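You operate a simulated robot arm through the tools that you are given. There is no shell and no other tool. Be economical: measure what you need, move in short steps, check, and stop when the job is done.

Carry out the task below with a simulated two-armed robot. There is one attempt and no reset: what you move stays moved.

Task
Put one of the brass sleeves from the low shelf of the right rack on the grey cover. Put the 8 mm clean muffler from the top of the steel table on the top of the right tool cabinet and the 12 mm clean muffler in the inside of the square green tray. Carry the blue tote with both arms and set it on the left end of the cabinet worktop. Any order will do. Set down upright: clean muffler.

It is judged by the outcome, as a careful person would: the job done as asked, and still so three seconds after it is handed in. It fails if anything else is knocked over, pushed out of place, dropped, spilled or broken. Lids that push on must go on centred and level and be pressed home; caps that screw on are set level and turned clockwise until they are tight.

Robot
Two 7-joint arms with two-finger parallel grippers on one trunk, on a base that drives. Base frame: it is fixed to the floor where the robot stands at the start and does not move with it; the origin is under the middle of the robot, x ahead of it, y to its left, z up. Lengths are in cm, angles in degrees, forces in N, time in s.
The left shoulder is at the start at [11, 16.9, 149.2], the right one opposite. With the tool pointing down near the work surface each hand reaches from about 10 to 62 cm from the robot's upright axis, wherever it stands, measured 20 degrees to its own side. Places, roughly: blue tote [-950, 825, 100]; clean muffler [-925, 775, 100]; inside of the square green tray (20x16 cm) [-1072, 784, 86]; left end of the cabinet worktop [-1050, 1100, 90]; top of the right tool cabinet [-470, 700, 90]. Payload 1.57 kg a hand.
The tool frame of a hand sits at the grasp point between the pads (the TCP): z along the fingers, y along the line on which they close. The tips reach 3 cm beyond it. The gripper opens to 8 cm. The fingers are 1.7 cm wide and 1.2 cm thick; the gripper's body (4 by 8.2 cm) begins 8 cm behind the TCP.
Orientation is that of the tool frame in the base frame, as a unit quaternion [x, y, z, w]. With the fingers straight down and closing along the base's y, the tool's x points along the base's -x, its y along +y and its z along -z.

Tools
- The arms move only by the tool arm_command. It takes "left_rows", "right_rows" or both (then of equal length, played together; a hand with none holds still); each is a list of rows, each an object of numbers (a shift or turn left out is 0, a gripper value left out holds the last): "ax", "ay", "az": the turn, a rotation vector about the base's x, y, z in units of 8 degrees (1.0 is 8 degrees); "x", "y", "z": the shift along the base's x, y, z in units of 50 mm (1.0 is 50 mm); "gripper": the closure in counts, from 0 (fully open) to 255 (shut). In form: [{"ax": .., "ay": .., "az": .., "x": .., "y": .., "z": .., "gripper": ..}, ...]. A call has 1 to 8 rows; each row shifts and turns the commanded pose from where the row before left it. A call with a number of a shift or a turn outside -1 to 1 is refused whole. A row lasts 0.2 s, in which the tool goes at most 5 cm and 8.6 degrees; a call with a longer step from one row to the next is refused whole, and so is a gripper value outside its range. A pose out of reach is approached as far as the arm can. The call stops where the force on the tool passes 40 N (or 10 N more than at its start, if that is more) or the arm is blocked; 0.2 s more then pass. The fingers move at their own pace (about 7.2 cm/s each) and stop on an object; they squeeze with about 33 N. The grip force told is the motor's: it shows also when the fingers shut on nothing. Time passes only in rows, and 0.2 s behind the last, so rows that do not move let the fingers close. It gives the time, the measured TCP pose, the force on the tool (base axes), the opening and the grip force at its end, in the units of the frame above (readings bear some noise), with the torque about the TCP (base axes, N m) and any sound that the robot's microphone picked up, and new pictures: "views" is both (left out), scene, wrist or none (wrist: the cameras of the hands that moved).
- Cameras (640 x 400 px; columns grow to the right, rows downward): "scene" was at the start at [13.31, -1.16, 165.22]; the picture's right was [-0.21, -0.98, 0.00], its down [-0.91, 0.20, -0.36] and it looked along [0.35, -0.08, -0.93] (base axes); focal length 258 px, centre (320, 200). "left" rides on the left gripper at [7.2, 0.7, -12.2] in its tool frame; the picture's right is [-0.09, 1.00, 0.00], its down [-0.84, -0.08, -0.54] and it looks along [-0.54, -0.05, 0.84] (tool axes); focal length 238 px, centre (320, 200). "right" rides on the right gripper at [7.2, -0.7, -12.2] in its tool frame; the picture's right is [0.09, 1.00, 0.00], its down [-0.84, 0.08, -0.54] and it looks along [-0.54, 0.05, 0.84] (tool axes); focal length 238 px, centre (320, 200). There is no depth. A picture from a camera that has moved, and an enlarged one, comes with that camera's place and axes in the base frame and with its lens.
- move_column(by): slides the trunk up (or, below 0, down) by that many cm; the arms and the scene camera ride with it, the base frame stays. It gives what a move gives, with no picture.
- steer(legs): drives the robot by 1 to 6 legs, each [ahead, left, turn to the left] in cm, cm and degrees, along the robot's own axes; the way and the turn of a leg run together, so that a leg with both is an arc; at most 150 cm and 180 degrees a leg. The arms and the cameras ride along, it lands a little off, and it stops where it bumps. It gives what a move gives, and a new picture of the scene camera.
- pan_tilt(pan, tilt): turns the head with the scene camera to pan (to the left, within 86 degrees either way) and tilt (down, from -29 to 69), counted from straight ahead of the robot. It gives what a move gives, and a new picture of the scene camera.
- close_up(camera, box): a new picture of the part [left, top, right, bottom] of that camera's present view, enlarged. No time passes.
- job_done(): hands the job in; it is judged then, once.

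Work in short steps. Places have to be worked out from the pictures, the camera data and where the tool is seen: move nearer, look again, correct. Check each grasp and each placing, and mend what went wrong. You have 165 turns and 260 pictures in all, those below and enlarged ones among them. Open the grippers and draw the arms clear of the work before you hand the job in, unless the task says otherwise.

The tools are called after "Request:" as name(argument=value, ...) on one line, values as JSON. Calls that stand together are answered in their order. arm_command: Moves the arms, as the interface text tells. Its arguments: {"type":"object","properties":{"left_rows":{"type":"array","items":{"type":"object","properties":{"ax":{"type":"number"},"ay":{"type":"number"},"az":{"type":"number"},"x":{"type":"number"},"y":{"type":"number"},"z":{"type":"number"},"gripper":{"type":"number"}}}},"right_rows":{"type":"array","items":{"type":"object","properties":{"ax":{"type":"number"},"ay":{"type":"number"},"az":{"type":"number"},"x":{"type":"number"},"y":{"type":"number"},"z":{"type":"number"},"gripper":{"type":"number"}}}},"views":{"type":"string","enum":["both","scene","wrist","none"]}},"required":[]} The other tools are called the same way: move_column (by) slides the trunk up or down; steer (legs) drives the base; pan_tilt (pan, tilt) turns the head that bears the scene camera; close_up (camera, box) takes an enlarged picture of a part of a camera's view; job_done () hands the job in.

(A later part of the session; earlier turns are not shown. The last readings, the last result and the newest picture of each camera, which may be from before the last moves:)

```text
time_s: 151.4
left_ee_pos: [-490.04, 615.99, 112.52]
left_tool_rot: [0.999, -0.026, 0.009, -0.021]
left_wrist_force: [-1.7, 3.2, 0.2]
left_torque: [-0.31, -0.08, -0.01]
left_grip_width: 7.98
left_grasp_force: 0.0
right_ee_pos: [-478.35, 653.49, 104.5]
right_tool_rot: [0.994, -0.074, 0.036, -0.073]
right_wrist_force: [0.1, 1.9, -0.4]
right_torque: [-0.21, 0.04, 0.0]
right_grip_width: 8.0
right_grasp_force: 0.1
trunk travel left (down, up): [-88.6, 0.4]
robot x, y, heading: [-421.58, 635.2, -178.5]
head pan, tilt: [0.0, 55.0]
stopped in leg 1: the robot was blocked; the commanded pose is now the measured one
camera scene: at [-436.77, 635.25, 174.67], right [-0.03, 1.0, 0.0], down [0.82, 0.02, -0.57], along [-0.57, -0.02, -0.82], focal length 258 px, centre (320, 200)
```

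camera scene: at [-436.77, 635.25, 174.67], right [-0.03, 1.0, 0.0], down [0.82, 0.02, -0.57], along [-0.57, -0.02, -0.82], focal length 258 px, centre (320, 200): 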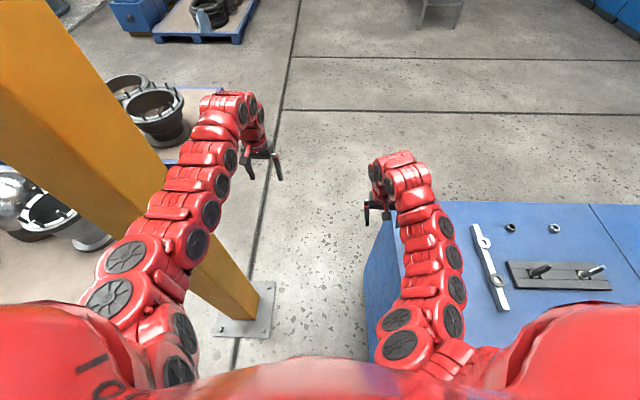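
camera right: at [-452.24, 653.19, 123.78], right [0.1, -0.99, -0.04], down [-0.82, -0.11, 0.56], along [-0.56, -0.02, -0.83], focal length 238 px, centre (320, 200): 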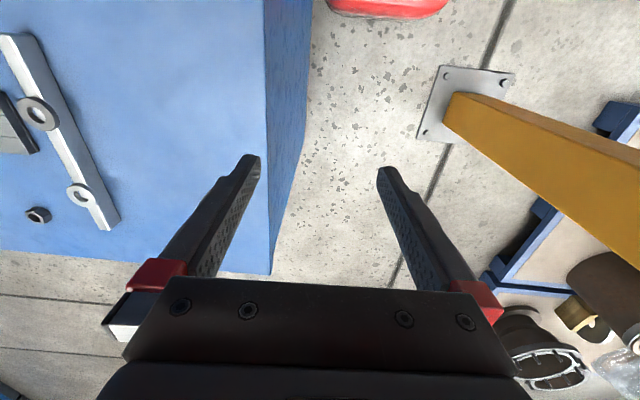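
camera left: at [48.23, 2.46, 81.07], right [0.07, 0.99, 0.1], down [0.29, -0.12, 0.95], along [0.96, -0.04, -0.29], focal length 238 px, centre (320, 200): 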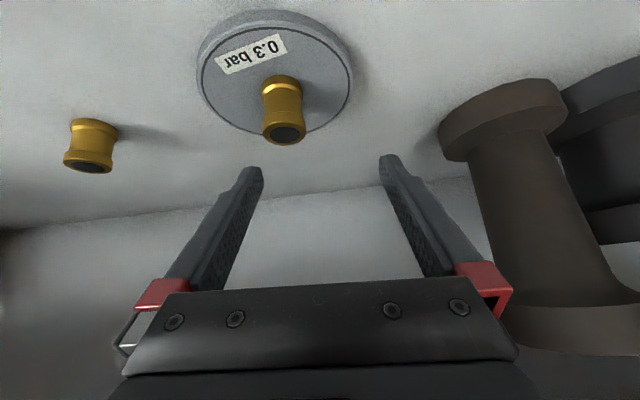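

The robot is level again and the right elbow is now inside the gap (y≈649). Try forward a little.

Request:
steer(legs=[[8, 0, 0]])

```text
time_s: 152.4
left_ee_pos: [-496.04, 616.82, 112.7]
left_tool_rot: [0.999, -0.033, 0.007, -0.024]
left_wrist_force: [-0.1, -0.7, -1.1]
left_torque: [0.08, 0.09, 0.0]
left_grip_width: 8.02
left_grasp_force: 0.0
right_ee_pos: [-483.85, 654.06, 104.88]
right_tool_rot: [0.993, -0.081, 0.033, -0.074]
right_wrist_force: [0.6, -0.5, -0.4]
right_torque: [0.02, 0.02, -0.03]
right_grip_width: 7.99
right_grasp_force: 0.0
trunk travel left (down, up): [-88.6, 0.4]
robot x, y, heading: [-427.78, 635.14, -179.6]
head pan, tilt: [0.0, 55.0]
camera scene: at [-442.36, 634.89, 174.83], right [-0.01, 1.0, 0.0], down [0.82, 0.01, -0.58], along [-0.58, 0.0, -0.82], focal length 258 px, centre (320, 200)
```

scene: 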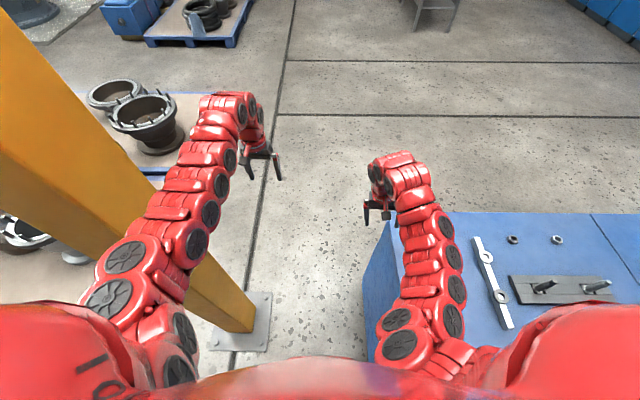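

No block now. The left elbow is near the column, so I stretch the left arm forward and inward too before continuing.

Request:
arm_command(left_rows=[{"x": -0.6, "ay": 0.8}, {"x": -0.6, "ay": 0.8, "y": 0.2}, {"x": -0.6, "ay": 0.8, "y": 0.2}, {"x": -0.6, "ay": 0.8, "y": 0.2}, {"x": -0.4}], views="scene")

```text
time_s: 153.7
left_ee_pos: [-510.19, 619.94, 112.44]
left_tool_rot: [0.976, -0.034, -0.214, -0.015]
left_wrist_force: [0.8, -0.3, -0.4]
left_torque: [-0.01, -0.03, 0.01]
left_grip_width: 7.99
left_grasp_force: 0.1
left hand out of reach, approached as far as the arm can: row 5
right_ee_pos: [-484.32, 654.24, 104.51]
right_tool_rot: [0.993, -0.081, 0.036, -0.073]
right_wrist_force: [-0.1, -0.3, 0.2]
right_torque: [0.0, -0.06, -0.02]
right_grip_width: 7.97
right_grasp_force: 0.1
trunk travel left (down, up): [-88.6, 0.4]
robot x, y, heading: [-427.48, 635.32, -179.4]
head pan, tilt: [0.0, 55.0]
camera scene: at [-443.11, 635.4, 174.75], right [-0.01, 1.0, 0.0], down [0.82, 0.01, -0.57], along [-0.57, -0.01, -0.82], focal length 258 px, centre (320, 200)
```

scene: 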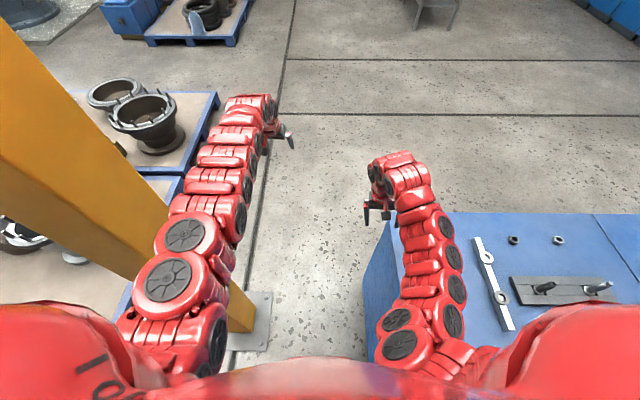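

Arms are now slim. Continue forward 30 cm, shifting ~2 cm left to be centred.

Request:
steer(legs=[[10, 2, 0], [20, 0, 0]])

```text
time_s: 156.0
left_ee_pos: [-540.05, 617.72, 112.64]
left_tool_rot: [0.976, -0.037, -0.214, -0.016]
left_wrist_force: [0.6, -0.6, 0.8]
left_torque: [-0.01, 0.02, 0.04]
left_grip_width: 8.0
left_grasp_force: 0.0
right_ee_pos: [-514.25, 651.88, 104.59]
right_tool_rot: [0.993, -0.082, 0.036, -0.074]
right_wrist_force: [0.0, -0.4, 0.3]
right_torque: [0.03, -0.01, 0.0]
right_grip_width: 7.99
right_grasp_force: 0.1
trunk travel left (down, up): [-88.6, 0.4]
robot x, y, heading: [-457.68, 633.15, -179.6]
head pan, tilt: [0.0, 55.0]
camera scene: at [-472.85, 632.94, 174.79], right [-0.01, 1.0, 0.0], down [0.82, 0.01, -0.57], along [-0.57, -0.01, -0.82], focal length 258 px, centre (320, 200)
```

scene: 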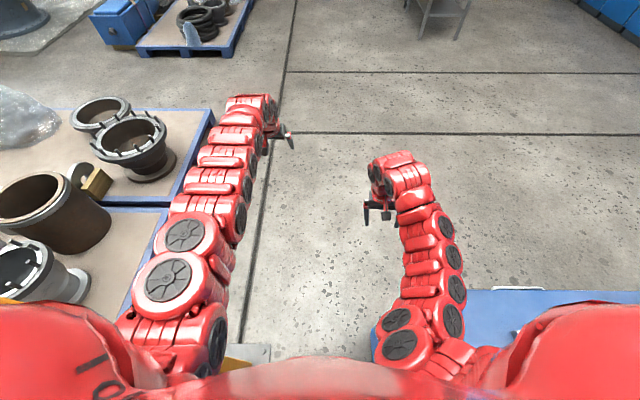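

It passes. Continue straight through and on toward the steel table.

Request:
steer(legs=[[60, 0, 0], [120, 0, 0], [130, 0, 0]])

Request:
pan_tilt(pan=-50, tilt=28)

```text
time_s: 171.2
left_ee_pos: [-850.15, 619.57, 112.48]
left_tool_rot: [0.976, -0.044, -0.212, -0.018]
left_wrist_force: [-0.8, -0.1, 0.1]
left_torque: [0.06, 0.01, 0.0]
left_grip_width: 7.99
left_grasp_force: 0.0
right_ee_pos: [-823.72, 653.38, 104.65]
right_tool_rot: [0.993, -0.088, 0.037, -0.073]
right_wrist_force: [0.1, -0.2, 0.2]
right_torque: [-0.03, 0.01, 0.02]
right_grip_width: 8.01
right_grasp_force: 0.1
trunk travel left (down, up): [-88.6, 0.4]
robot x, y, heading: [-767.58, 633.71, 179.7]
head pan, tilt: [0.0, 55.0]
camera scene: at [-782.86, 633.87, 174.76], right [0.0, 1.0, 0.0], down [0.82, 0.0, -0.57], along [-0.57, 0.0, -0.82], focal length 258 px, centre (320, 200)
```

scene: 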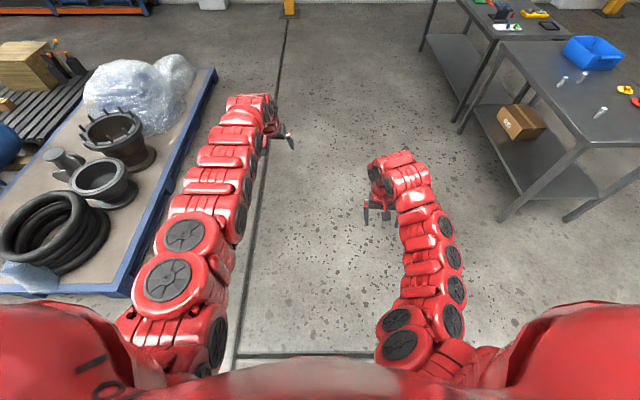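

```text
time_s: 172.4
left_ee_pos: [-850.15, 619.68, 112.53]
left_tool_rot: [0.976, -0.044, -0.213, -0.017]
left_wrist_force: [-0.4, 0.6, 0.6]
left_torque: [0.02, 0.01, 0.04]
left_grip_width: 7.99
left_grasp_force: 0.1
right_ee_pos: [-823.92, 653.53, 104.58]
right_tool_rot: [0.993, -0.088, 0.038, -0.073]
right_wrist_force: [0.1, -0.2, 1.1]
right_torque: [0.03, 0.0, 0.01]
right_grip_width: 7.99
right_grasp_force: 0.0
trunk travel left (down, up): [-88.6, 0.4]
robot x, y, heading: [-767.53, 633.99, 179.7]
head pan, tilt: [-50.0, 28.0]
camera scene: at [-781.54, 640.85, 178.67], right [0.77, 0.64, 0.0], down [0.3, -0.36, -0.88], along [-0.57, 0.68, -0.47], focal length 258 px, centre (320, 200)
```

scene: 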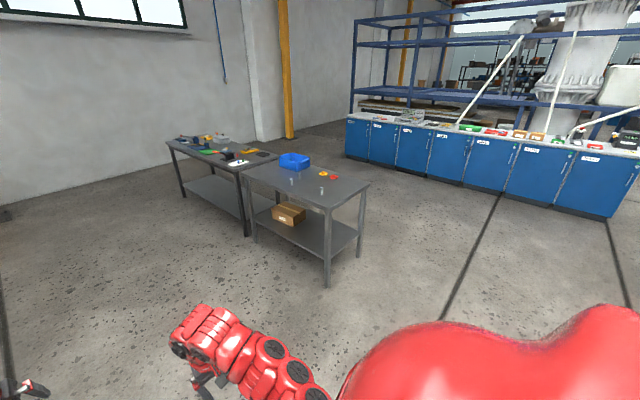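

The steel table with the blue tote and small mufflers is in view, and the left table with the tray. Zoom in.

Request:
close_up(camera="scene", box=[235, 140, 385, 234])

Request:
close_up(camera="scene", box=[150, 115, 290, 203])

Request:
close_up(camera="scene", box=[340, 90, 500, 190])

```text
4.26 times, centred on (310, 187) of scene
camera zoom: at [-781.54, 640.85, 178.67], right [0.77, 0.64, 0.0], down [0.3, -0.36, -0.88], along [-0.57, 0.68, -0.47], focal length 1096 px, centre (363, 255)
```

zoom: 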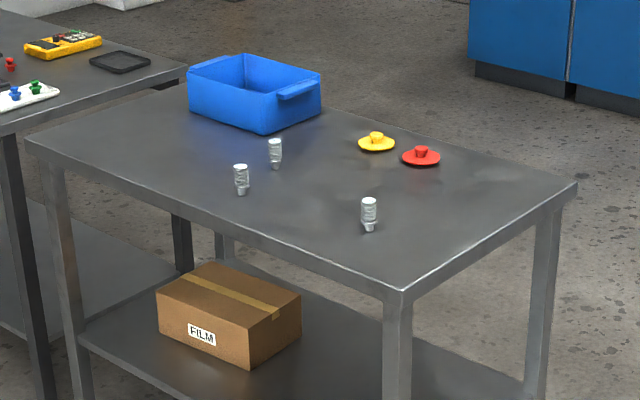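

```text
4.55 times, centred on (220, 159) of scene
camera zoom: at [-781.54, 640.85, 178.67], right [0.77, 0.64, 0.0], down [0.3, -0.36, -0.88], along [-0.57, 0.68, -0.47], focal length 1171 px, centre (774, 386)
```

zoom: 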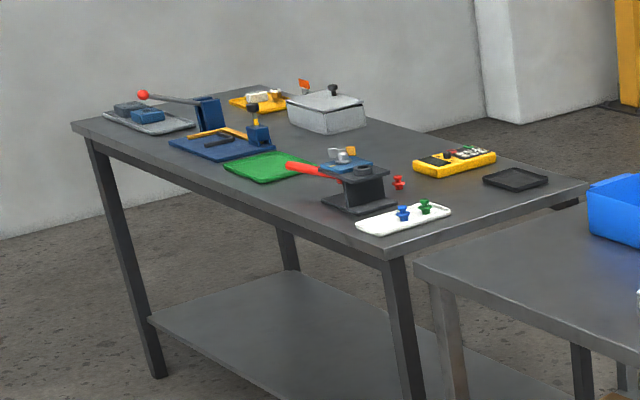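

```text
4.00 times, centred on (420, 140) of scene
camera zoom: at [-781.54, 640.85, 178.67], right [0.77, 0.64, 0.0], down [0.3, -0.36, -0.88], along [-0.57, 0.68, -0.47], focal length 1030 px, centre (-80, 440)
```

zoom: 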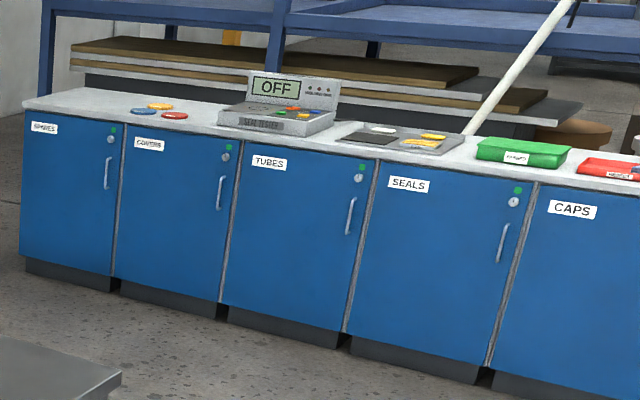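

Mufflers at ≈(-923,774), (-927,787), (-894,777) on the table (z≈90, south edge y≈764). I straighten both hands to point down, pull the left in, then drive to the table's south side.

Request:
arm_command(left_rows=[{"x": 0.8, "ay": -0.78, "az": 0.16, "ax": -0.06, "z": 0.1}, {"x": 0.8, "ay": -0.78, "az": 0.16, "ax": -0.06, "z": 0.1}, {"x": 0.8, "ay": -0.78, "az": 0.16, "ax": -0.06, "z": 0.1}, {"x": 0.8, "ay": -0.78, "az": 0.16, "ax": -0.06, "z": 0.1}, {}], right_rows=[{"ax": -0.26, "ay": 0.13, "az": 0.32, "z": 0.2}, {"ax": -0.26, "ay": 0.13, "az": 0.32, "z": 0.2}, {"ax": -0.26, "ay": 0.13, "az": 0.32, "z": 0.2}, {"ax": -0.26, "ay": 0.13, "az": 0.32, "z": 0.2}, {}], views="none")

Request:
steer(legs=[[145, 0, 0], [0, 0, -90]])

Request:
pan_tilt(pan=0, tilt=35)

```text
time_s: 173.6
left_ee_pos: [-834.08, 619.85, 114.48]
left_tool_rot: [1.0, 0.001, 0.005, 0.0]
left_wrist_force: [0.3, 0.1, 0.5]
left_torque: [-0.01, 0.01, -0.01]
left_grip_width: 8.02
left_grasp_force: 0.1
right_ee_pos: [-824.21, 653.59, 107.52]
right_tool_rot: [1.0, 0.001, -0.001, 0.001]
right_wrist_force: [-0.3, 0.3, -0.4]
right_torque: [0.02, 0.01, 0.0]
right_grip_width: 8.01
right_grasp_force: 0.0
right hand out of reach, approached as far as the arm can: row 1
trunk travel left (down, up): [-88.6, 0.4]
robot x, y, heading: [-767.26, 633.74, 179.7]
head pan, tilt: [-50.0, 28.0]
```

```text
time_s: 184.5
left_ee_pos: [-927.82, 700.93, 114.53]
left_tool_rot: [0.72, -0.694, 0.003, 0.002]
left_wrist_force: [-0.3, -0.3, -0.3]
left_torque: [-0.02, 0.03, -0.01]
left_grip_width: 8.0
left_grasp_force: 0.1
right_ee_pos: [-893.76, 692.28, 107.65]
right_tool_rot: [0.72, -0.694, -0.001, -0.001]
right_wrist_force: [-0.3, -0.1, -0.4]
right_torque: [-0.01, 0.02, -0.01]
right_grip_width: 7.99
right_grasp_force: 0.0
trunk travel left (down, up): [-88.6, 0.4]
robot x, y, heading: [-911.9, 635.02, 91.7]
head pan, tilt: [-50.0, 28.0]
camera scene: at [-905.04, 649.04, 178.68], right [0.67, -0.75, 0.0], down [-0.35, -0.31, -0.88], along [0.66, 0.59, -0.47], focal length 258 px, centre (320, 200)
```

scene: 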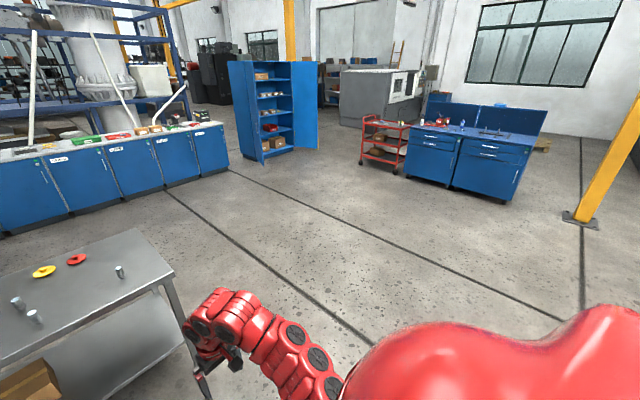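

```text
time_s: 185.7
left_ee_pos: [-927.9, 701.08, 114.49]
left_tool_rot: [0.72, -0.694, 0.003, 0.002]
left_wrist_force: [-0.3, 0.6, 0.4]
left_torque: [0.01, -0.02, 0.0]
left_grip_width: 8.02
left_grasp_force: 0.0
right_ee_pos: [-893.76, 692.27, 107.62]
right_tool_rot: [0.72, -0.694, -0.001, -0.001]
right_wrist_force: [-0.1, 1.0, -1.1]
right_torque: [0.0, -0.02, -0.01]
right_grip_width: 8.01
right_grasp_force: 0.0
trunk travel left (down, up): [-88.6, 0.4]
robot x, y, heading: [-911.3, 634.78, 92.1]
head pan, tilt: [0.0, 35.0]
camera scene: at [-912.09, 651.77, 177.58], right [1.0, 0.03, 0.0], down [0.02, -0.57, -0.82], along [-0.03, 0.82, -0.57], focal length 258 px, centre (320, 200)
```

scene: 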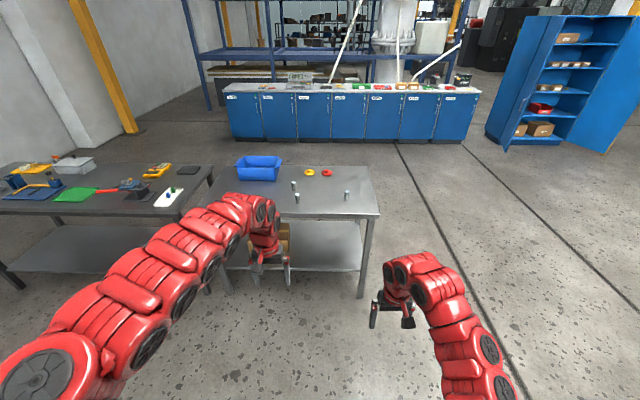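

Zoom in on the mufflers to tell which is which.

Request:
close_up(camera="scene", box=[270, 160, 366, 220])

Request:
close_up(camera="scene", box=[0, 140, 224, 280])

```text
6.67 times, centred on (318, 190) of scene
camera zoom: at [-912.09, 651.77, 177.58], right [1.0, 0.03, 0.0], down [0.02, -0.57, -0.82], along [-0.03, 0.82, -0.57], focal length 1717 px, centre (333, 267)
```

zoom: 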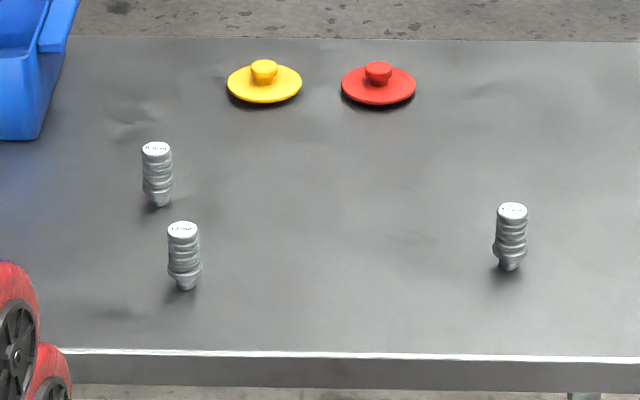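

```text
2.86 times, centred on (112, 210) of scene
camera zoom: at [-912.09, 651.77, 177.58], right [1.0, 0.03, 0.0], down [0.02, -0.57, -0.82], along [-0.03, 0.82, -0.57], focal length 736 px, centre (914, 171)
```

zoom: 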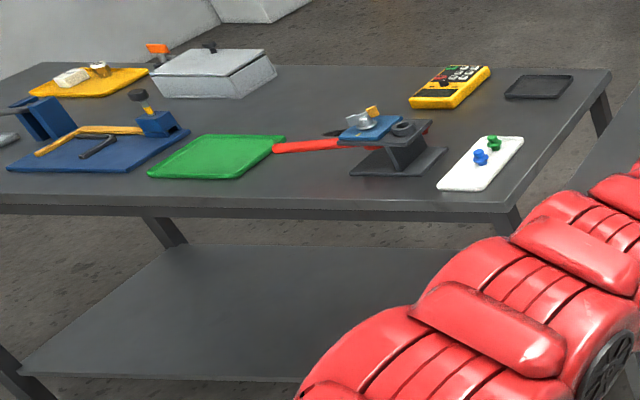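

Labels are on the muffler tops. I drive up to the table so the wrist cameras can read them from above.

Request:
steer(legs=[[72, 0, -2]])

Request:
close_up(camera="left", box=[0, 0, 640, 400])

Request:
close_up(camera="right", box=[0, 0, 640, 400])

```text
time_s: 189.7
left_ee_pos: [-926.67, 774.52, 114.42]
left_tool_rot: [0.708, -0.706, 0.003, 0.001]
left_wrist_force: [0.0, -0.2, -0.7]
left_torque: [0.0, 0.01, 0.01]
left_grip_width: 8.0
left_grasp_force: 0.0
right_ee_pos: [-892.98, 764.81, 107.58]
right_tool_rot: [0.708, -0.706, 0.0, -0.001]
right_wrist_force: [0.3, -0.7, -0.1]
right_torque: [0.01, 0.01, -0.03]
right_grip_width: 7.98
right_grasp_force: 0.0
trunk travel left (down, up): [-88.6, 0.4]
robot x, y, heading: [-912.99, 708.55, 89.7]
head pan, tilt: [0.0, 35.0]
camera scene: at [-912.67, 724.77, 177.59], right [1.0, 0.0, 0.0], down [0.0, -0.57, -0.82], along [0.0, 0.82, -0.57], focal length 258 px, centre (320, 200)
```

scene: 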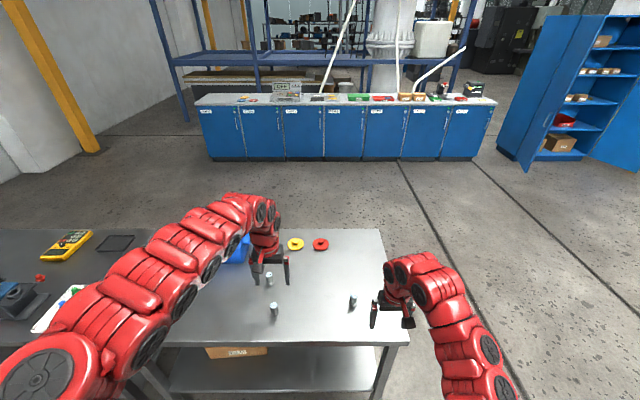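

```text
1.00 times, centred on (320, 200) of left (not enlarged: the box is as wide or as high as the picture)
camera zoom: at [-927.47, 767.33, 126.89], right [-1.0, 0.09, 0.0], down [0.07, 0.84, 0.54], along [0.05, 0.53, -0.84], focal length 238 px, centre (320, 200)
```

zoom: 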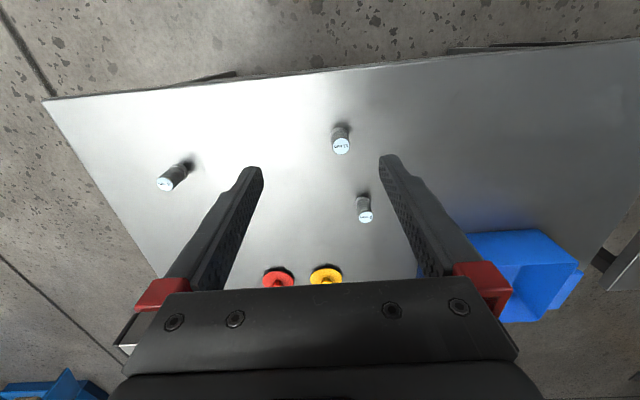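

```text
1.00 times, centred on (320, 200) of right (not enlarged: the box is as wide or as high as the picture)
camera zoom: at [-892.24, 757.68, 119.89], right [-1.0, -0.1, 0.0], down [-0.08, 0.84, 0.54], along [-0.05, 0.54, -0.84], focal length 238 px, centre (320, 200)
```

zoom: 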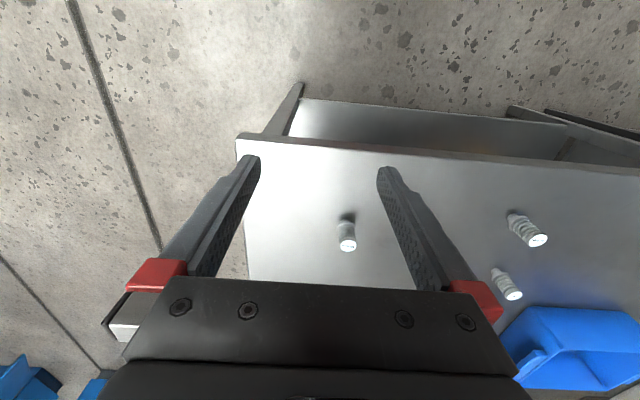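

Request:
close_up(camera="left", box=[316, 112, 396, 162])

Request:
close_up(camera="left", box=[325, 185, 405, 235])

Request:
close_up(camera="right", box=[308, 210, 388, 260])

```text
8.00 times, centred on (356, 137) of left
camera zoom: at [-927.47, 767.33, 126.89], right [-1.0, 0.09, 0.0], down [0.07, 0.84, 0.54], along [0.05, 0.53, -0.84], focal length 1907 px, centre (32, 704)
```

zoom: 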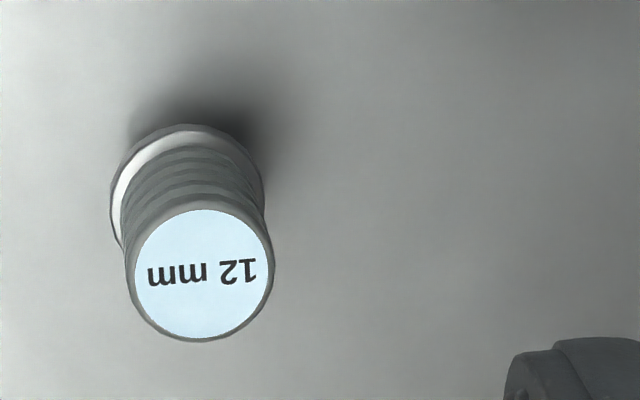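

```text
8.00 times, centred on (365, 210) of left
camera zoom: at [-927.47, 767.33, 126.89], right [-1.0, 0.09, 0.0], down [0.07, 0.84, 0.54], along [0.05, 0.53, -0.84], focal length 1907 px, centre (-40, 120)
```

zoom: 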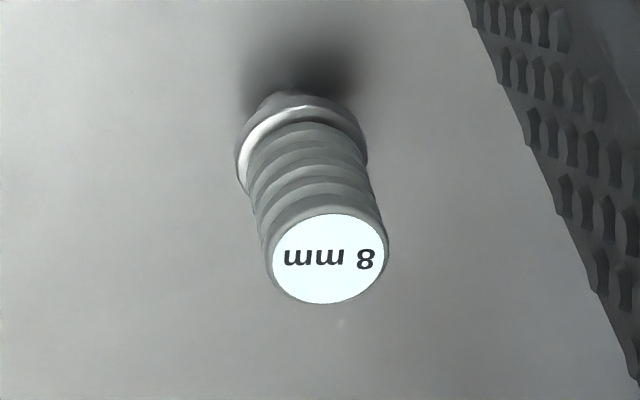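

```text
8.00 times, centred on (348, 235) of right
camera zoom: at [-892.24, 757.68, 119.89], right [-1.0, -0.1, 0.0], down [-0.08, 0.84, 0.54], along [-0.05, 0.54, -0.84], focal length 1907 px, centre (96, -80)
```

zoom: 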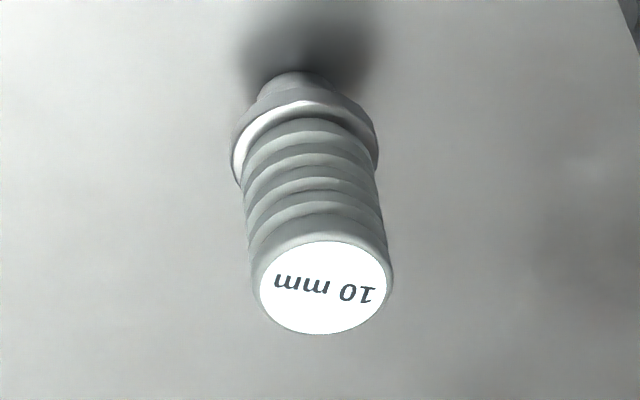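

M1 = 12 mm, M2 = 8 mm, M3 = 10 mm. The 12 mm is at ≈(-929.2, 778.4), top z≈96. I advance 10 cm, then bring the left hand over it.

Request:
steer(legs=[[10, 0, 0]])

Request:
arm_command(left_rows=[{"x": -0.25, "y": -0.5}, {"x": -0.25, "y": -0.5}, {"z": -0.8}, {"z": -0.5}, {}], views="wrist")

```text
time_s: 190.8
left_ee_pos: [-926.71, 784.42, 114.59]
left_tool_rot: [0.709, -0.705, 0.004, 0.001]
left_wrist_force: [0.0, -0.4, -0.2]
left_torque: [0.0, -0.01, 0.01]
left_grip_width: 7.96
left_grasp_force: 0.1
right_ee_pos: [-892.98, 774.55, 107.72]
right_tool_rot: [0.709, -0.705, 0.0, -0.001]
right_wrist_force: [0.0, 0.2, -0.6]
right_torque: [0.0, 0.02, 0.04]
right_grip_width: 8.01
right_grasp_force: 0.0
trunk travel left (down, up): [-88.6, 0.4]
robot x, y, heading: [-912.51, 717.58, 89.9]
head pan, tilt: [0.0, 35.0]
camera scene: at [-912.66, 734.58, 177.61], right [1.0, 0.0, 0.0], down [0.0, -0.57, -0.82], along [0.0, 0.82, -0.57], focal length 258 px, centre (320, 200)
```

scene: 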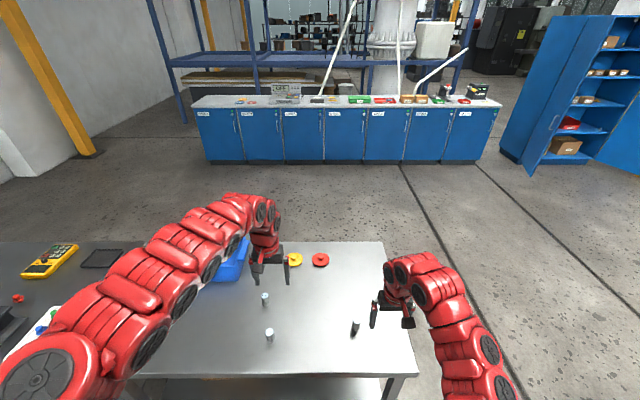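

```text
time_s: 192.0
left_ee_pos: [-928.85, 781.96, 107.49]
left_tool_rot: [0.708, -0.706, 0.003, 0.003]
left_wrist_force: [-0.6, 0.2, -0.2]
left_torque: [0.02, 0.01, 0.0]
left_grip_width: 7.99
left_grasp_force: 0.2
left hand out of reach, approached as far as the arm can: row 2
right_ee_pos: [-893.08, 774.78, 107.57]
right_tool_rot: [0.708, -0.706, 0.0, -0.001]
right_wrist_force: [-0.9, 0.8, 0.1]
right_torque: [-0.01, 0.01, 0.03]
right_grip_width: 7.98
right_grasp_force: 0.2
trunk travel left (down, up): [-88.6, 0.4]
robot x, y, heading: [-912.37, 718.27, 90.2]
head pan, tilt: [0.0, 35.0]
camera left: at [-929.57, 774.89, 119.97], right [-1.0, 0.09, 0.0], down [0.07, 0.84, 0.54], along [0.05, 0.53, -0.84], focal length 238 px, centre (320, 200)
```

left: 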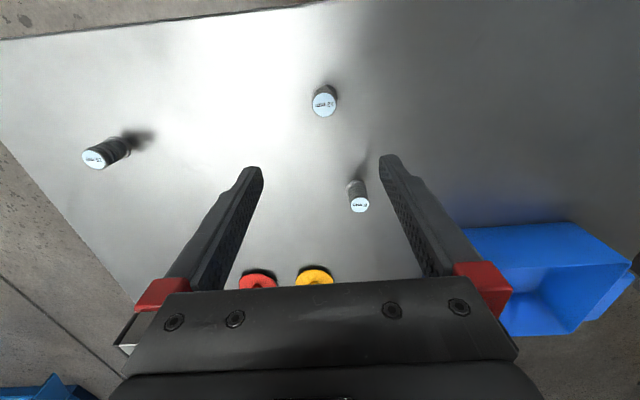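

12 mm refined at (-929.4, 779). Align, descend to z≈94.6 and close.

Request:
arm_command(left_rows=[{"x": -0.11, "y": -0.3}, {"y": -0.3}, {"z": -0.8}, {"z": -0.8}, {"z": -0.6}, {"z": -0.3}, {}], views="wrist")

```text
time_s: 193.6
left_ee_pos: [-929.34, 780.39, 94.82]
left_tool_rot: [0.709, -0.705, 0.003, 0.002]
left_wrist_force: [0.5, -0.1, 0.0]
left_torque: [0.0, -0.01, -0.01]
left_grip_width: 8.0
left_grasp_force: 0.1
left hand out of reach, approached as far as the arm can: row 2
right_ee_pos: [-892.95, 774.75, 107.59]
right_tool_rot: [0.708, -0.706, -0.001, -0.001]
right_wrist_force: [0.6, -0.9, 0.6]
right_torque: [0.0, -0.01, -0.01]
right_grip_width: 8.01
right_grasp_force: 0.2
trunk travel left (down, up): [-88.6, 0.4]
robot x, y, heading: [-912.41, 718.1, 90.0]
head pan, tilt: [0.0, 35.0]
camera left: at [-930.04, 773.07, 107.15], right [-1.0, 0.09, 0.0], down [0.07, 0.84, 0.54], along [0.05, 0.53, -0.84], focal length 238 px, centre (320, 200)
```

left: 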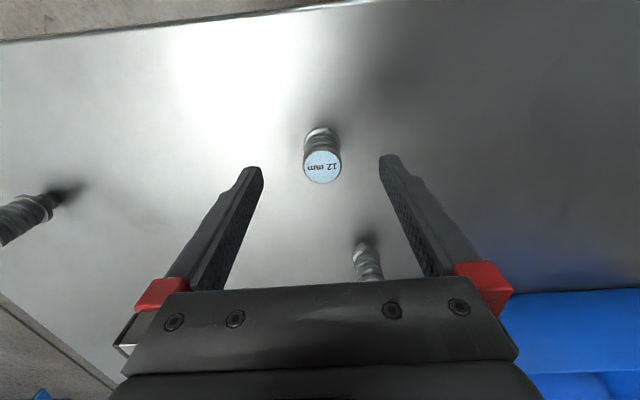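

Still 2 cm too far in y; correct now that the hand is lower.

Request:
arm_command(left_rows=[{"y": -0.2, "x": -0.04}, {"y": -0.2, "x": -0.02}, {}], views="wrist")

```text
time_s: 194.4
left_ee_pos: [-929.74, 778.21, 94.69]
left_tool_rot: [0.708, -0.706, 0.004, 0.003]
left_wrist_force: [0.0, -0.7, -0.1]
left_torque: [-0.01, 0.02, 0.01]
left_grip_width: 7.99
left_grasp_force: 0.0
right_ee_pos: [-892.9, 774.76, 107.59]
right_tool_rot: [0.709, -0.705, 0.0, 0.0]
right_wrist_force: [0.2, 0.5, 0.8]
right_torque: [0.01, -0.01, -0.03]
right_grip_width: 7.99
right_grasp_force: 0.1
trunk travel left (down, up): [-88.6, 0.4]
robot x, y, heading: [-912.28, 717.73, 89.8]
head pan, tilt: [0.0, 35.0]
camera left: at [-930.41, 771.1, 107.1], right [-1.0, 0.09, 0.0], down [0.07, 0.84, 0.53], along [0.05, 0.53, -0.84], focal length 238 px, centre (320, 200)
```

left: 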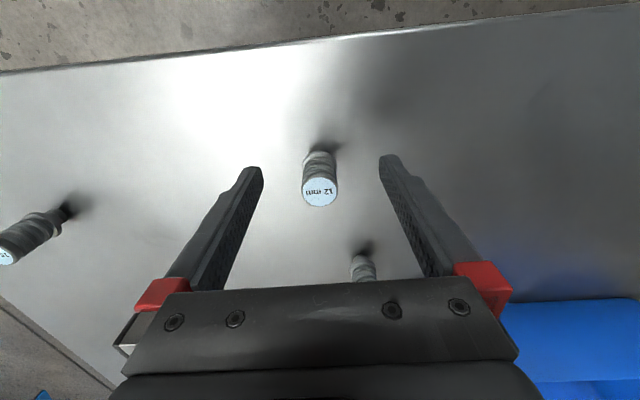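

Well aligned; small trim and close.

Request:
arm_command(left_rows=[{"y": -0.1}, {}, {"gripper": 255}, {"gripper": 255}, {"gripper": 255}, {"gripper": 255}], views="wrist")

```text
time_s: 195.8
left_ee_pos: [-929.64, 777.58, 94.74]
left_tool_rot: [0.709, -0.706, 0.004, 0.002]
left_wrist_force: [0.2, -0.4, -1.2]
left_torque: [0.02, 0.01, -0.01]
left_grip_width: 0.01
left_grasp_force: 20.5
right_ee_pos: [-892.95, 774.87, 107.56]
right_tool_rot: [0.708, -0.706, 0.0, 0.0]
right_wrist_force: [0.5, -0.1, -0.3]
right_torque: [0.04, 0.04, 0.01]
right_grip_width: 8.02
right_grasp_force: 0.0
trunk travel left (down, up): [-88.6, 0.4]
robot x, y, heading: [-912.67, 717.54, 89.8]
head pan, tilt: [0.0, 35.0]
camera left: at [-930.32, 770.61, 107.14], right [-1.0, 0.09, 0.0], down [0.07, 0.84, 0.54], along [0.05, 0.53, -0.84], focal length 238 px, centre (320, 200)
```

left: 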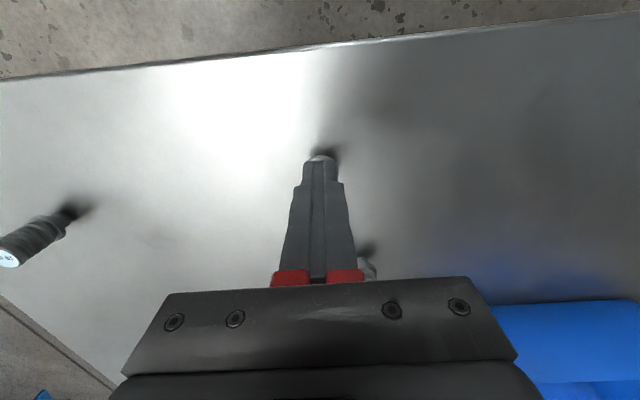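

It closed above the muffler: re-triangulating gives its top at z≈91.6, y≈780 (table z≈85). I lift, open, and go lower.

Request:
arm_command(left_rows=[{"z": 0.4}, {"gripper": 0, "y": 0.3}, {"gripper": 0, "y": 0.2}, {"gripper": 0}, {}], views="wrist")

```text
time_s: 197.0
left_ee_pos: [-929.6, 780.37, 96.8]
left_tool_rot: [0.709, -0.705, 0.004, 0.003]
left_wrist_force: [0.3, 0.6, -0.2]
left_torque: [0.0, 0.0, 0.0]
left_grip_width: 8.01
left_grasp_force: 0.1
right_ee_pos: [-892.97, 774.77, 107.55]
right_tool_rot: [0.708, -0.706, 0.001, 0.001]
right_wrist_force: [-0.5, 0.6, -0.2]
right_torque: [0.01, -0.01, -0.03]
right_grip_width: 7.97
right_grasp_force: 0.1
trunk travel left (down, up): [-88.6, 0.4]
robot x, y, heading: [-912.68, 718.04, 89.7]
head pan, tilt: [0.0, 35.0]
camera left: at [-930.34, 773.18, 109.17], right [-1.0, 0.09, 0.0], down [0.07, 0.84, 0.54], along [0.05, 0.53, -0.84], focal length 238 px, centre (320, 200)
```

left: 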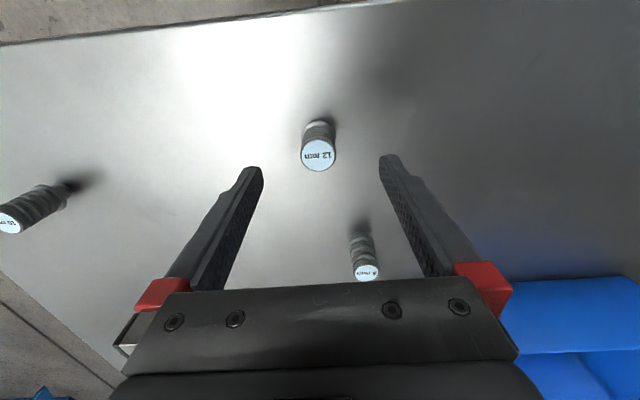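

Aligned at (-929.6, 780.1). Descend to z≈89.6 and close.

Request:
arm_command(left_rows=[{"z": -0.5}, {"z": -0.5}, {"z": -0.44}, {}, {"gripper": 255}, {"gripper": 255}, {"gripper": 255}, {"gripper": 255}], views="wrist")

```text
time_s: 198.8
left_ee_pos: [-929.74, 780.19, 89.68]
left_tool_rot: [0.709, -0.705, 0.004, 0.003]
left_wrist_force: [0.4, 0.2, 0.5]
left_torque: [0.0, -0.02, 0.0]
left_grip_width: 3.17
left_grasp_force: 33.1
right_ee_pos: [-892.95, 774.8, 107.59]
right_tool_rot: [0.708, -0.706, 0.001, -0.001]
right_wrist_force: [-0.5, 0.3, 0.2]
right_torque: [0.0, -0.01, 0.03]
right_grip_width: 7.99
right_grasp_force: 0.1
trunk travel left (down, up): [-88.6, 0.4]
robot x, y, heading: [-912.38, 718.01, 90.0]
head pan, tilt: [0.0, 35.0]
camera left: at [-930.4, 773.16, 102.06], right [-1.0, 0.09, 0.0], down [0.07, 0.84, 0.54], along [0.05, 0.53, -0.84], focal length 238 px, centre (320, 200)
```

left: 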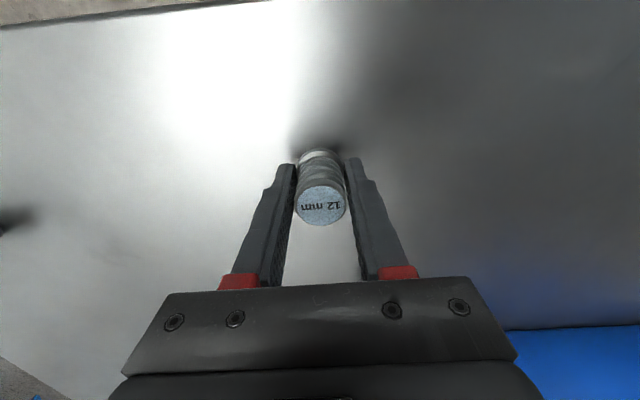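

12 mm muffler gripped (3.17 cm). Lift high, back off 25 cm, strafe left to the left table.

Request:
arm_command(left_rows=[{"z": 0.8}, {"z": 0.8}, {"z": 0.8}, {"z": 0.8}, {"z": 0.8}, {"z": 0.8}, {"z": 0.8}], views="none")

Request:
steer(legs=[[-28, 0, 0], [0, 143, 0]])

Request:
pan_tilt(pan=10, tilt=45)

```text
time_s: 200.4
left_ee_pos: [-929.93, 782.24, 117.02]
left_tool_rot: [0.709, -0.706, 0.006, 0.005]
left_wrist_force: [-0.8, -0.4, -0.6]
left_torque: [-0.01, -0.02, -0.03]
left_grip_width: 3.18
left_grasp_force: 33.3
left hand out of reach, approached as far as the arm can: row 5, 6, 7
right_ee_pos: [-893.14, 774.75, 107.65]
right_tool_rot: [0.708, -0.706, -0.001, 0.0]
right_wrist_force: [-0.1, -0.1, 0.2]
right_torque: [-0.01, -0.03, -0.01]
right_grip_width: 7.99
right_grasp_force: 0.1
trunk travel left (down, up): [-88.6, 0.4]
robot x, y, heading: [-912.38, 718.07, 89.9]
head pan, tilt: [0.0, 35.0]
```

```text
time_s: 209.0
left_ee_pos: [-1069.98, 756.27, 117.1]
left_tool_rot: [-0.702, 0.712, -0.005, -0.004]
left_wrist_force: [-0.4, -0.7, -1.0]
left_torque: [0.02, -0.04, -0.01]
left_grip_width: 3.17
left_grasp_force: 33.3
right_ee_pos: [-1033.4, 748.23, 107.59]
right_tool_rot: [-0.702, 0.712, 0.001, 0.0]
right_wrist_force: [0.2, -0.9, -0.5]
right_torque: [0.0, 0.06, -0.01]
right_grip_width: 7.98
right_grasp_force: 0.1
trunk travel left (down, up): [-88.6, 0.4]
robot x, y, heading: [-1053.82, 691.4, 89.1]
head pan, tilt: [0.0, 35.0]
camera scene: at [-1053.68, 708.46, 177.58], right [1.0, -0.02, 0.0], down [-0.01, -0.57, -0.82], along [0.01, 0.82, -0.57], focal length 258 px, centre (320, 200)
```

scene: 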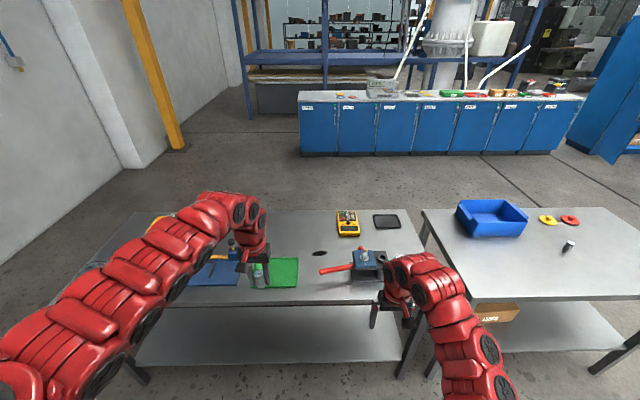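

```text
time_s: 209.7
left_ee_pos: [-1070.11, 756.35, 117.09]
left_tool_rot: [-0.702, 0.712, -0.005, -0.004]
left_wrist_force: [-0.3, -0.4, -0.5]
left_torque: [0.01, 0.02, 0.02]
left_grip_width: 3.19
left_grasp_force: 32.9
right_ee_pos: [-1033.41, 748.13, 107.72]
right_tool_rot: [-0.703, 0.711, 0.001, 0.0]
right_wrist_force: [-0.7, -0.6, -0.3]
right_torque: [0.04, 0.0, -0.01]
right_grip_width: 7.96
right_grasp_force: 0.0
trunk travel left (down, up): [-88.6, 0.4]
robot x, y, heading: [-1053.88, 691.77, 88.9]
head pan, tilt: [10.0, 45.0]
camera scene: at [-1055.17, 707.69, 176.1], right [0.99, 0.16, 0.0], down [0.11, -0.7, -0.71], along [-0.11, 0.7, -0.71], focal length 258 px, centre (320, 200)
```

scene: 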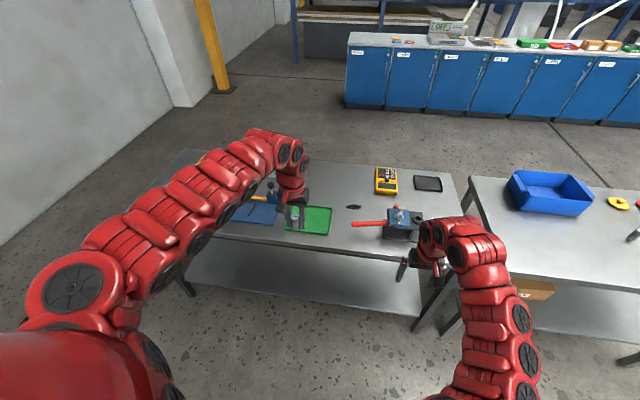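

Tray centre ≈ (-1072.6, 783). The right hand would come over the press, so I move it outward and up first, then drive forward 22 cm.

Request:
arm_command(right_rows=[{"x": 0.8, "z": 0.2}, {"x": 0.8, "z": 0.2}, {"x": 0.8, "z": 0.2}, {"x": 0.8, "z": 0.2}], left_rows=[{}, {}, {}, {}], views="none")

Request:
steer(legs=[[22, 0, 1]])

Request:
close_up(camera="left", box=[0, 0, 640, 400])

```text
time_s: 210.7
left_ee_pos: [-1069.99, 756.41, 116.97]
left_tool_rot: [-0.703, 0.711, -0.005, -0.004]
left_wrist_force: [0.6, -0.2, -0.1]
left_torque: [-0.01, 0.01, 0.01]
left_grip_width: 3.17
left_grasp_force: 32.7
right_ee_pos: [-1017.23, 748.89, 109.88]
right_tool_rot: [-0.702, 0.712, 0.001, 0.0]
right_wrist_force: [-0.8, 0.5, -0.3]
right_torque: [0.03, -0.01, 0.01]
right_grip_width: 7.99
right_grasp_force: 0.0
right hand out of reach, approached as far as the arm can: row 1, 2, 3
trunk travel left (down, up): [-88.6, 0.4]
robot x, y, heading: [-1053.89, 691.61, 88.9]
head pan, tilt: [10.0, 45.0]
```

```text
time_s: 212.4
left_ee_pos: [-1071.23, 777.72, 117.19]
left_tool_rot: [0.711, -0.703, 0.005, 0.003]
left_wrist_force: [-0.3, -0.4, -1.5]
left_torque: [0.01, 0.02, 0.03]
left_grip_width: 3.18
left_grasp_force: 33.1
right_ee_pos: [-1018.35, 771.44, 109.88]
right_tool_rot: [0.711, -0.704, -0.001, -0.001]
right_wrist_force: [-0.3, 0.3, -0.1]
right_torque: [0.04, 0.01, -0.02]
right_grip_width: 8.0
right_grasp_force: 0.1
trunk travel left (down, up): [-88.6, 0.4]
robot x, y, heading: [-1053.95, 713.65, 90.7]
head pan, tilt: [10.0, 45.0]
camera scene: at [-1055.33, 729.37, 176.12], right [0.98, 0.18, 0.0], down [0.13, -0.7, -0.71], along [-0.13, 0.7, -0.71], focal length 258 px, centre (320, 200)
```

scene: 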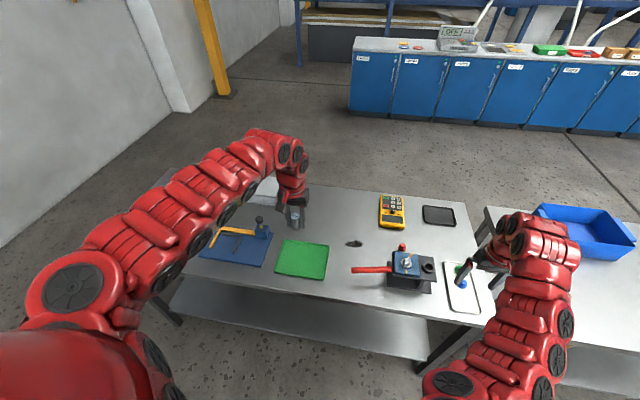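

```text
1.00 times, centred on (320, 200) of left (not enlarged: the box is as wide or as high as the picture)
camera zoom: at [-1071.92, 770.65, 129.54], right [-1.0, 0.08, 0.0], down [0.07, 0.84, 0.53], along [0.05, 0.53, -0.85], focal length 238 px, centre (320, 200)
```

zoom: 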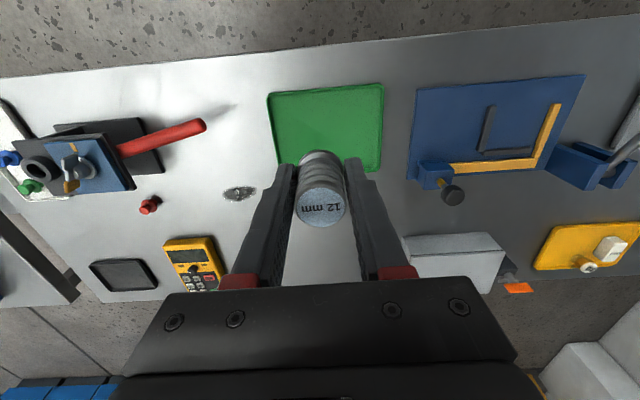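

Tray centre (-1072.2, 783). Move over it and go down to z≈95.

Request:
arm_command(left_rows=[{"x": -0.2, "y": 0.5}, {"y": 0.5}, {"z": -0.9}, {"z": -0.9}, {"z": -0.9}, {"z": -0.9}, {"z": -0.7}, {}], views="wrist")

```text
time_s: 214.2
left_ee_pos: [-1072.31, 782.57, 99.03]
left_tool_rot: [0.71, -0.704, 0.005, 0.004]
left_wrist_force: [0.0, 0.3, -0.7]
left_torque: [0.01, 0.06, 0.03]
left_grip_width: 3.17
left_grasp_force: 32.8
left hand out of reach, approached as far as the arm can: row 7
right_ee_pos: [-1018.38, 771.49, 109.77]
right_tool_rot: [0.71, -0.704, -0.001, 0.0]
right_wrist_force: [-0.1, -0.5, 0.4]
right_torque: [0.0, 0.03, 0.02]
right_grip_width: 8.0
right_grasp_force: 0.1
trunk travel left (down, up): [-88.6, 0.4]
robot x, y, heading: [-1053.7, 713.59, 90.1]
head pan, tilt: [10.0, 45.0]
camera left: at [-1072.94, 775.52, 111.4], right [-1.0, 0.08, 0.0], down [0.07, 0.84, 0.53], along [0.05, 0.53, -0.85], focal length 238 px, centre (320, 200)
```

left: 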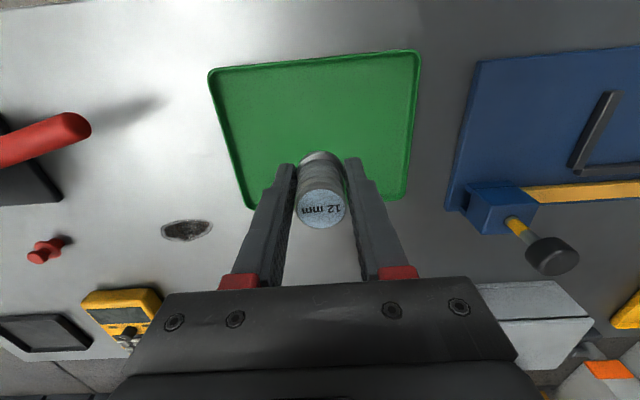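

Out of reach downward; I move the base forward 6 cm and correct.

Request:
steer(legs=[[6, 0, 0]])

Request:
arm_command(left_rows=[{"y": -0.6}, {"y": -0.55}, {"z": -0.5}, {}], views="wrist")

```text
time_s: 215.2
left_ee_pos: [-1072.41, 788.24, 99.32]
left_tool_rot: [0.711, -0.703, 0.004, 0.003]
left_wrist_force: [0.4, -0.6, -0.1]
left_torque: [0.02, 0.03, 0.0]
left_grip_width: 3.19
left_grasp_force: 32.6
right_ee_pos: [-1018.49, 777.1, 110.03]
right_tool_rot: [0.71, -0.704, -0.003, -0.003]
right_wrist_force: [-0.4, -0.6, 0.5]
right_torque: [0.04, 0.02, -0.01]
right_grip_width: 8.01
right_grasp_force: 0.1
trunk travel left (down, up): [-88.6, 0.4]
robot x, y, heading: [-1053.18, 719.17, 90.4]
head pan, tilt: [10.0, 45.0]
camera scene: at [-1055.38, 734.87, 176.18], right [0.98, 0.18, 0.0], down [0.13, -0.69, -0.71], along [-0.13, 0.7, -0.7], focal length 258 px, centre (320, 200)
```

scene: 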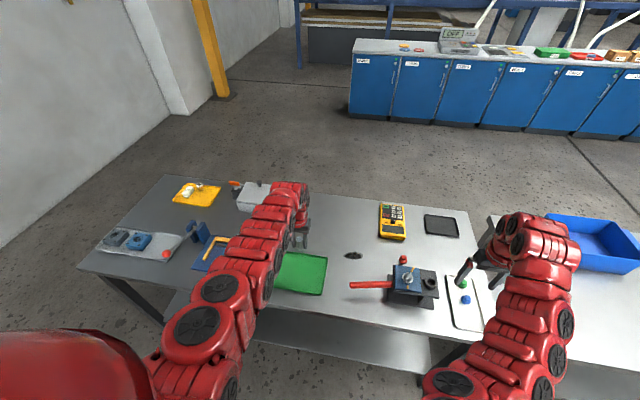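

```text
time_s: 216.2
left_ee_pos: [-1072.62, 782.93, 96.54]
left_tool_rot: [0.71, -0.704, 0.004, 0.004]
left_wrist_force: [-0.6, -0.1, -1.9]
left_torque: [-0.03, -0.02, 0.04]
left_grip_width: 3.18
left_grasp_force: 33.0
right_ee_pos: [-1018.72, 777.37, 109.81]
right_tool_rot: [0.711, -0.703, -0.001, -0.002]
right_wrist_force: [-0.5, 0.5, -0.2]
right_torque: [0.02, -0.01, -0.02]
right_grip_width: 8.03
right_grasp_force: 0.1
trunk travel left (down, up): [-88.6, 0.4]
robot x, y, heading: [-1053.55, 719.6, 90.4]
head pan, tilt: [10.0, 45.0]
camera left: at [-1073.28, 775.69, 108.97], right [-1.0, 0.08, 0.0], down [0.07, 0.84, 0.53], along [0.05, 0.53, -0.85], focal length 238 px, centre (320, 200)
```

left: 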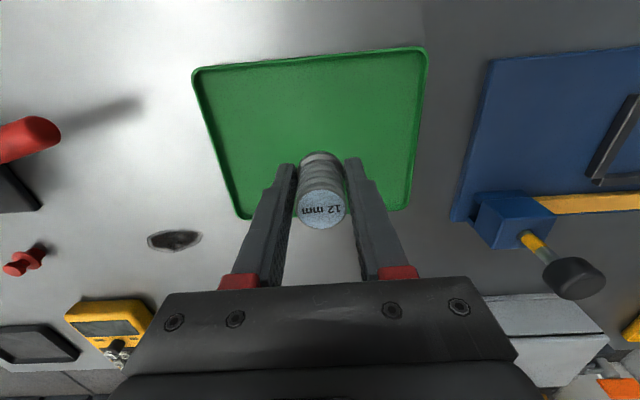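

Tray centre directly below. Lower to just above the floor of the tray.

Request:
arm_command(left_rows=[{"x": 0.1, "y": 0.1, "z": -0.3}, {"z": -0.4}, {"z": -0.2}, {"z": -0.06}, {}], views="none")

Request:
arm_command(left_rows=[{"z": -0.06}, {"z": -0.06}, {}], views="wrist")

```text
time_s: 217.4
left_ee_pos: [-1071.89, 783.41, 91.85]
left_tool_rot: [0.71, -0.704, 0.005, 0.004]
left_wrist_force: [-0.7, 0.6, -1.2]
left_torque: [0.0, 0.02, 0.0]
left_grip_width: 3.18
left_grasp_force: 32.8
right_ee_pos: [-1018.48, 777.44, 109.78]
right_tool_rot: [0.711, -0.704, -0.002, -0.001]
right_wrist_force: [-0.1, -0.6, -0.3]
right_torque: [-0.03, 0.02, -0.02]
right_grip_width: 7.99
right_grasp_force: 0.0
trunk travel left (down, up): [-88.6, 0.4]
robot x, y, heading: [-1053.55, 719.48, 90.4]
head pan, tilt: [10.0, 45.0]
```

```text
time_s: 218.2
left_ee_pos: [-1071.94, 783.3, 91.16]
left_tool_rot: [0.711, -0.703, 0.004, 0.004]
left_wrist_force: [0.1, 0.3, 0.5]
left_torque: [0.01, -0.06, -0.01]
left_grip_width: 3.18
left_grasp_force: 33.0
right_ee_pos: [-1018.52, 777.58, 109.67]
right_tool_rot: [0.71, -0.704, -0.001, -0.002]
right_wrist_force: [-0.2, -0.2, 0.6]
right_torque: [0.0, -0.01, 0.03]
right_grip_width: 7.99
right_grasp_force: 0.1
trunk travel left (down, up): [-88.6, 0.4]
robot x, y, heading: [-1053.62, 719.7, 90.5]
head pan, tilt: [10.0, 45.0]
camera left: at [-1072.53, 776.2, 103.55], right [-1.0, 0.08, 0.0], down [0.07, 0.84, 0.53], along [0.04, 0.53, -0.85], focal length 238 px, centre (320, 200)
```

left: 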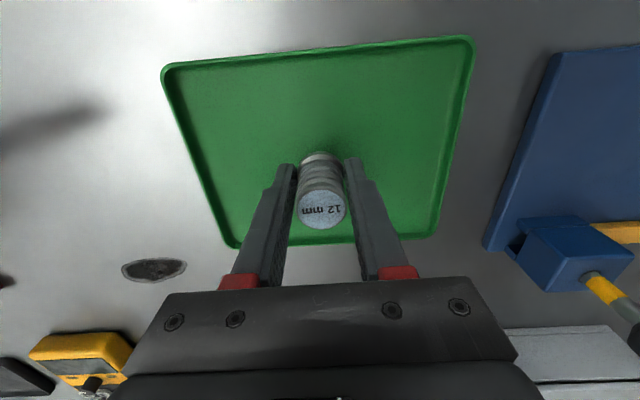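

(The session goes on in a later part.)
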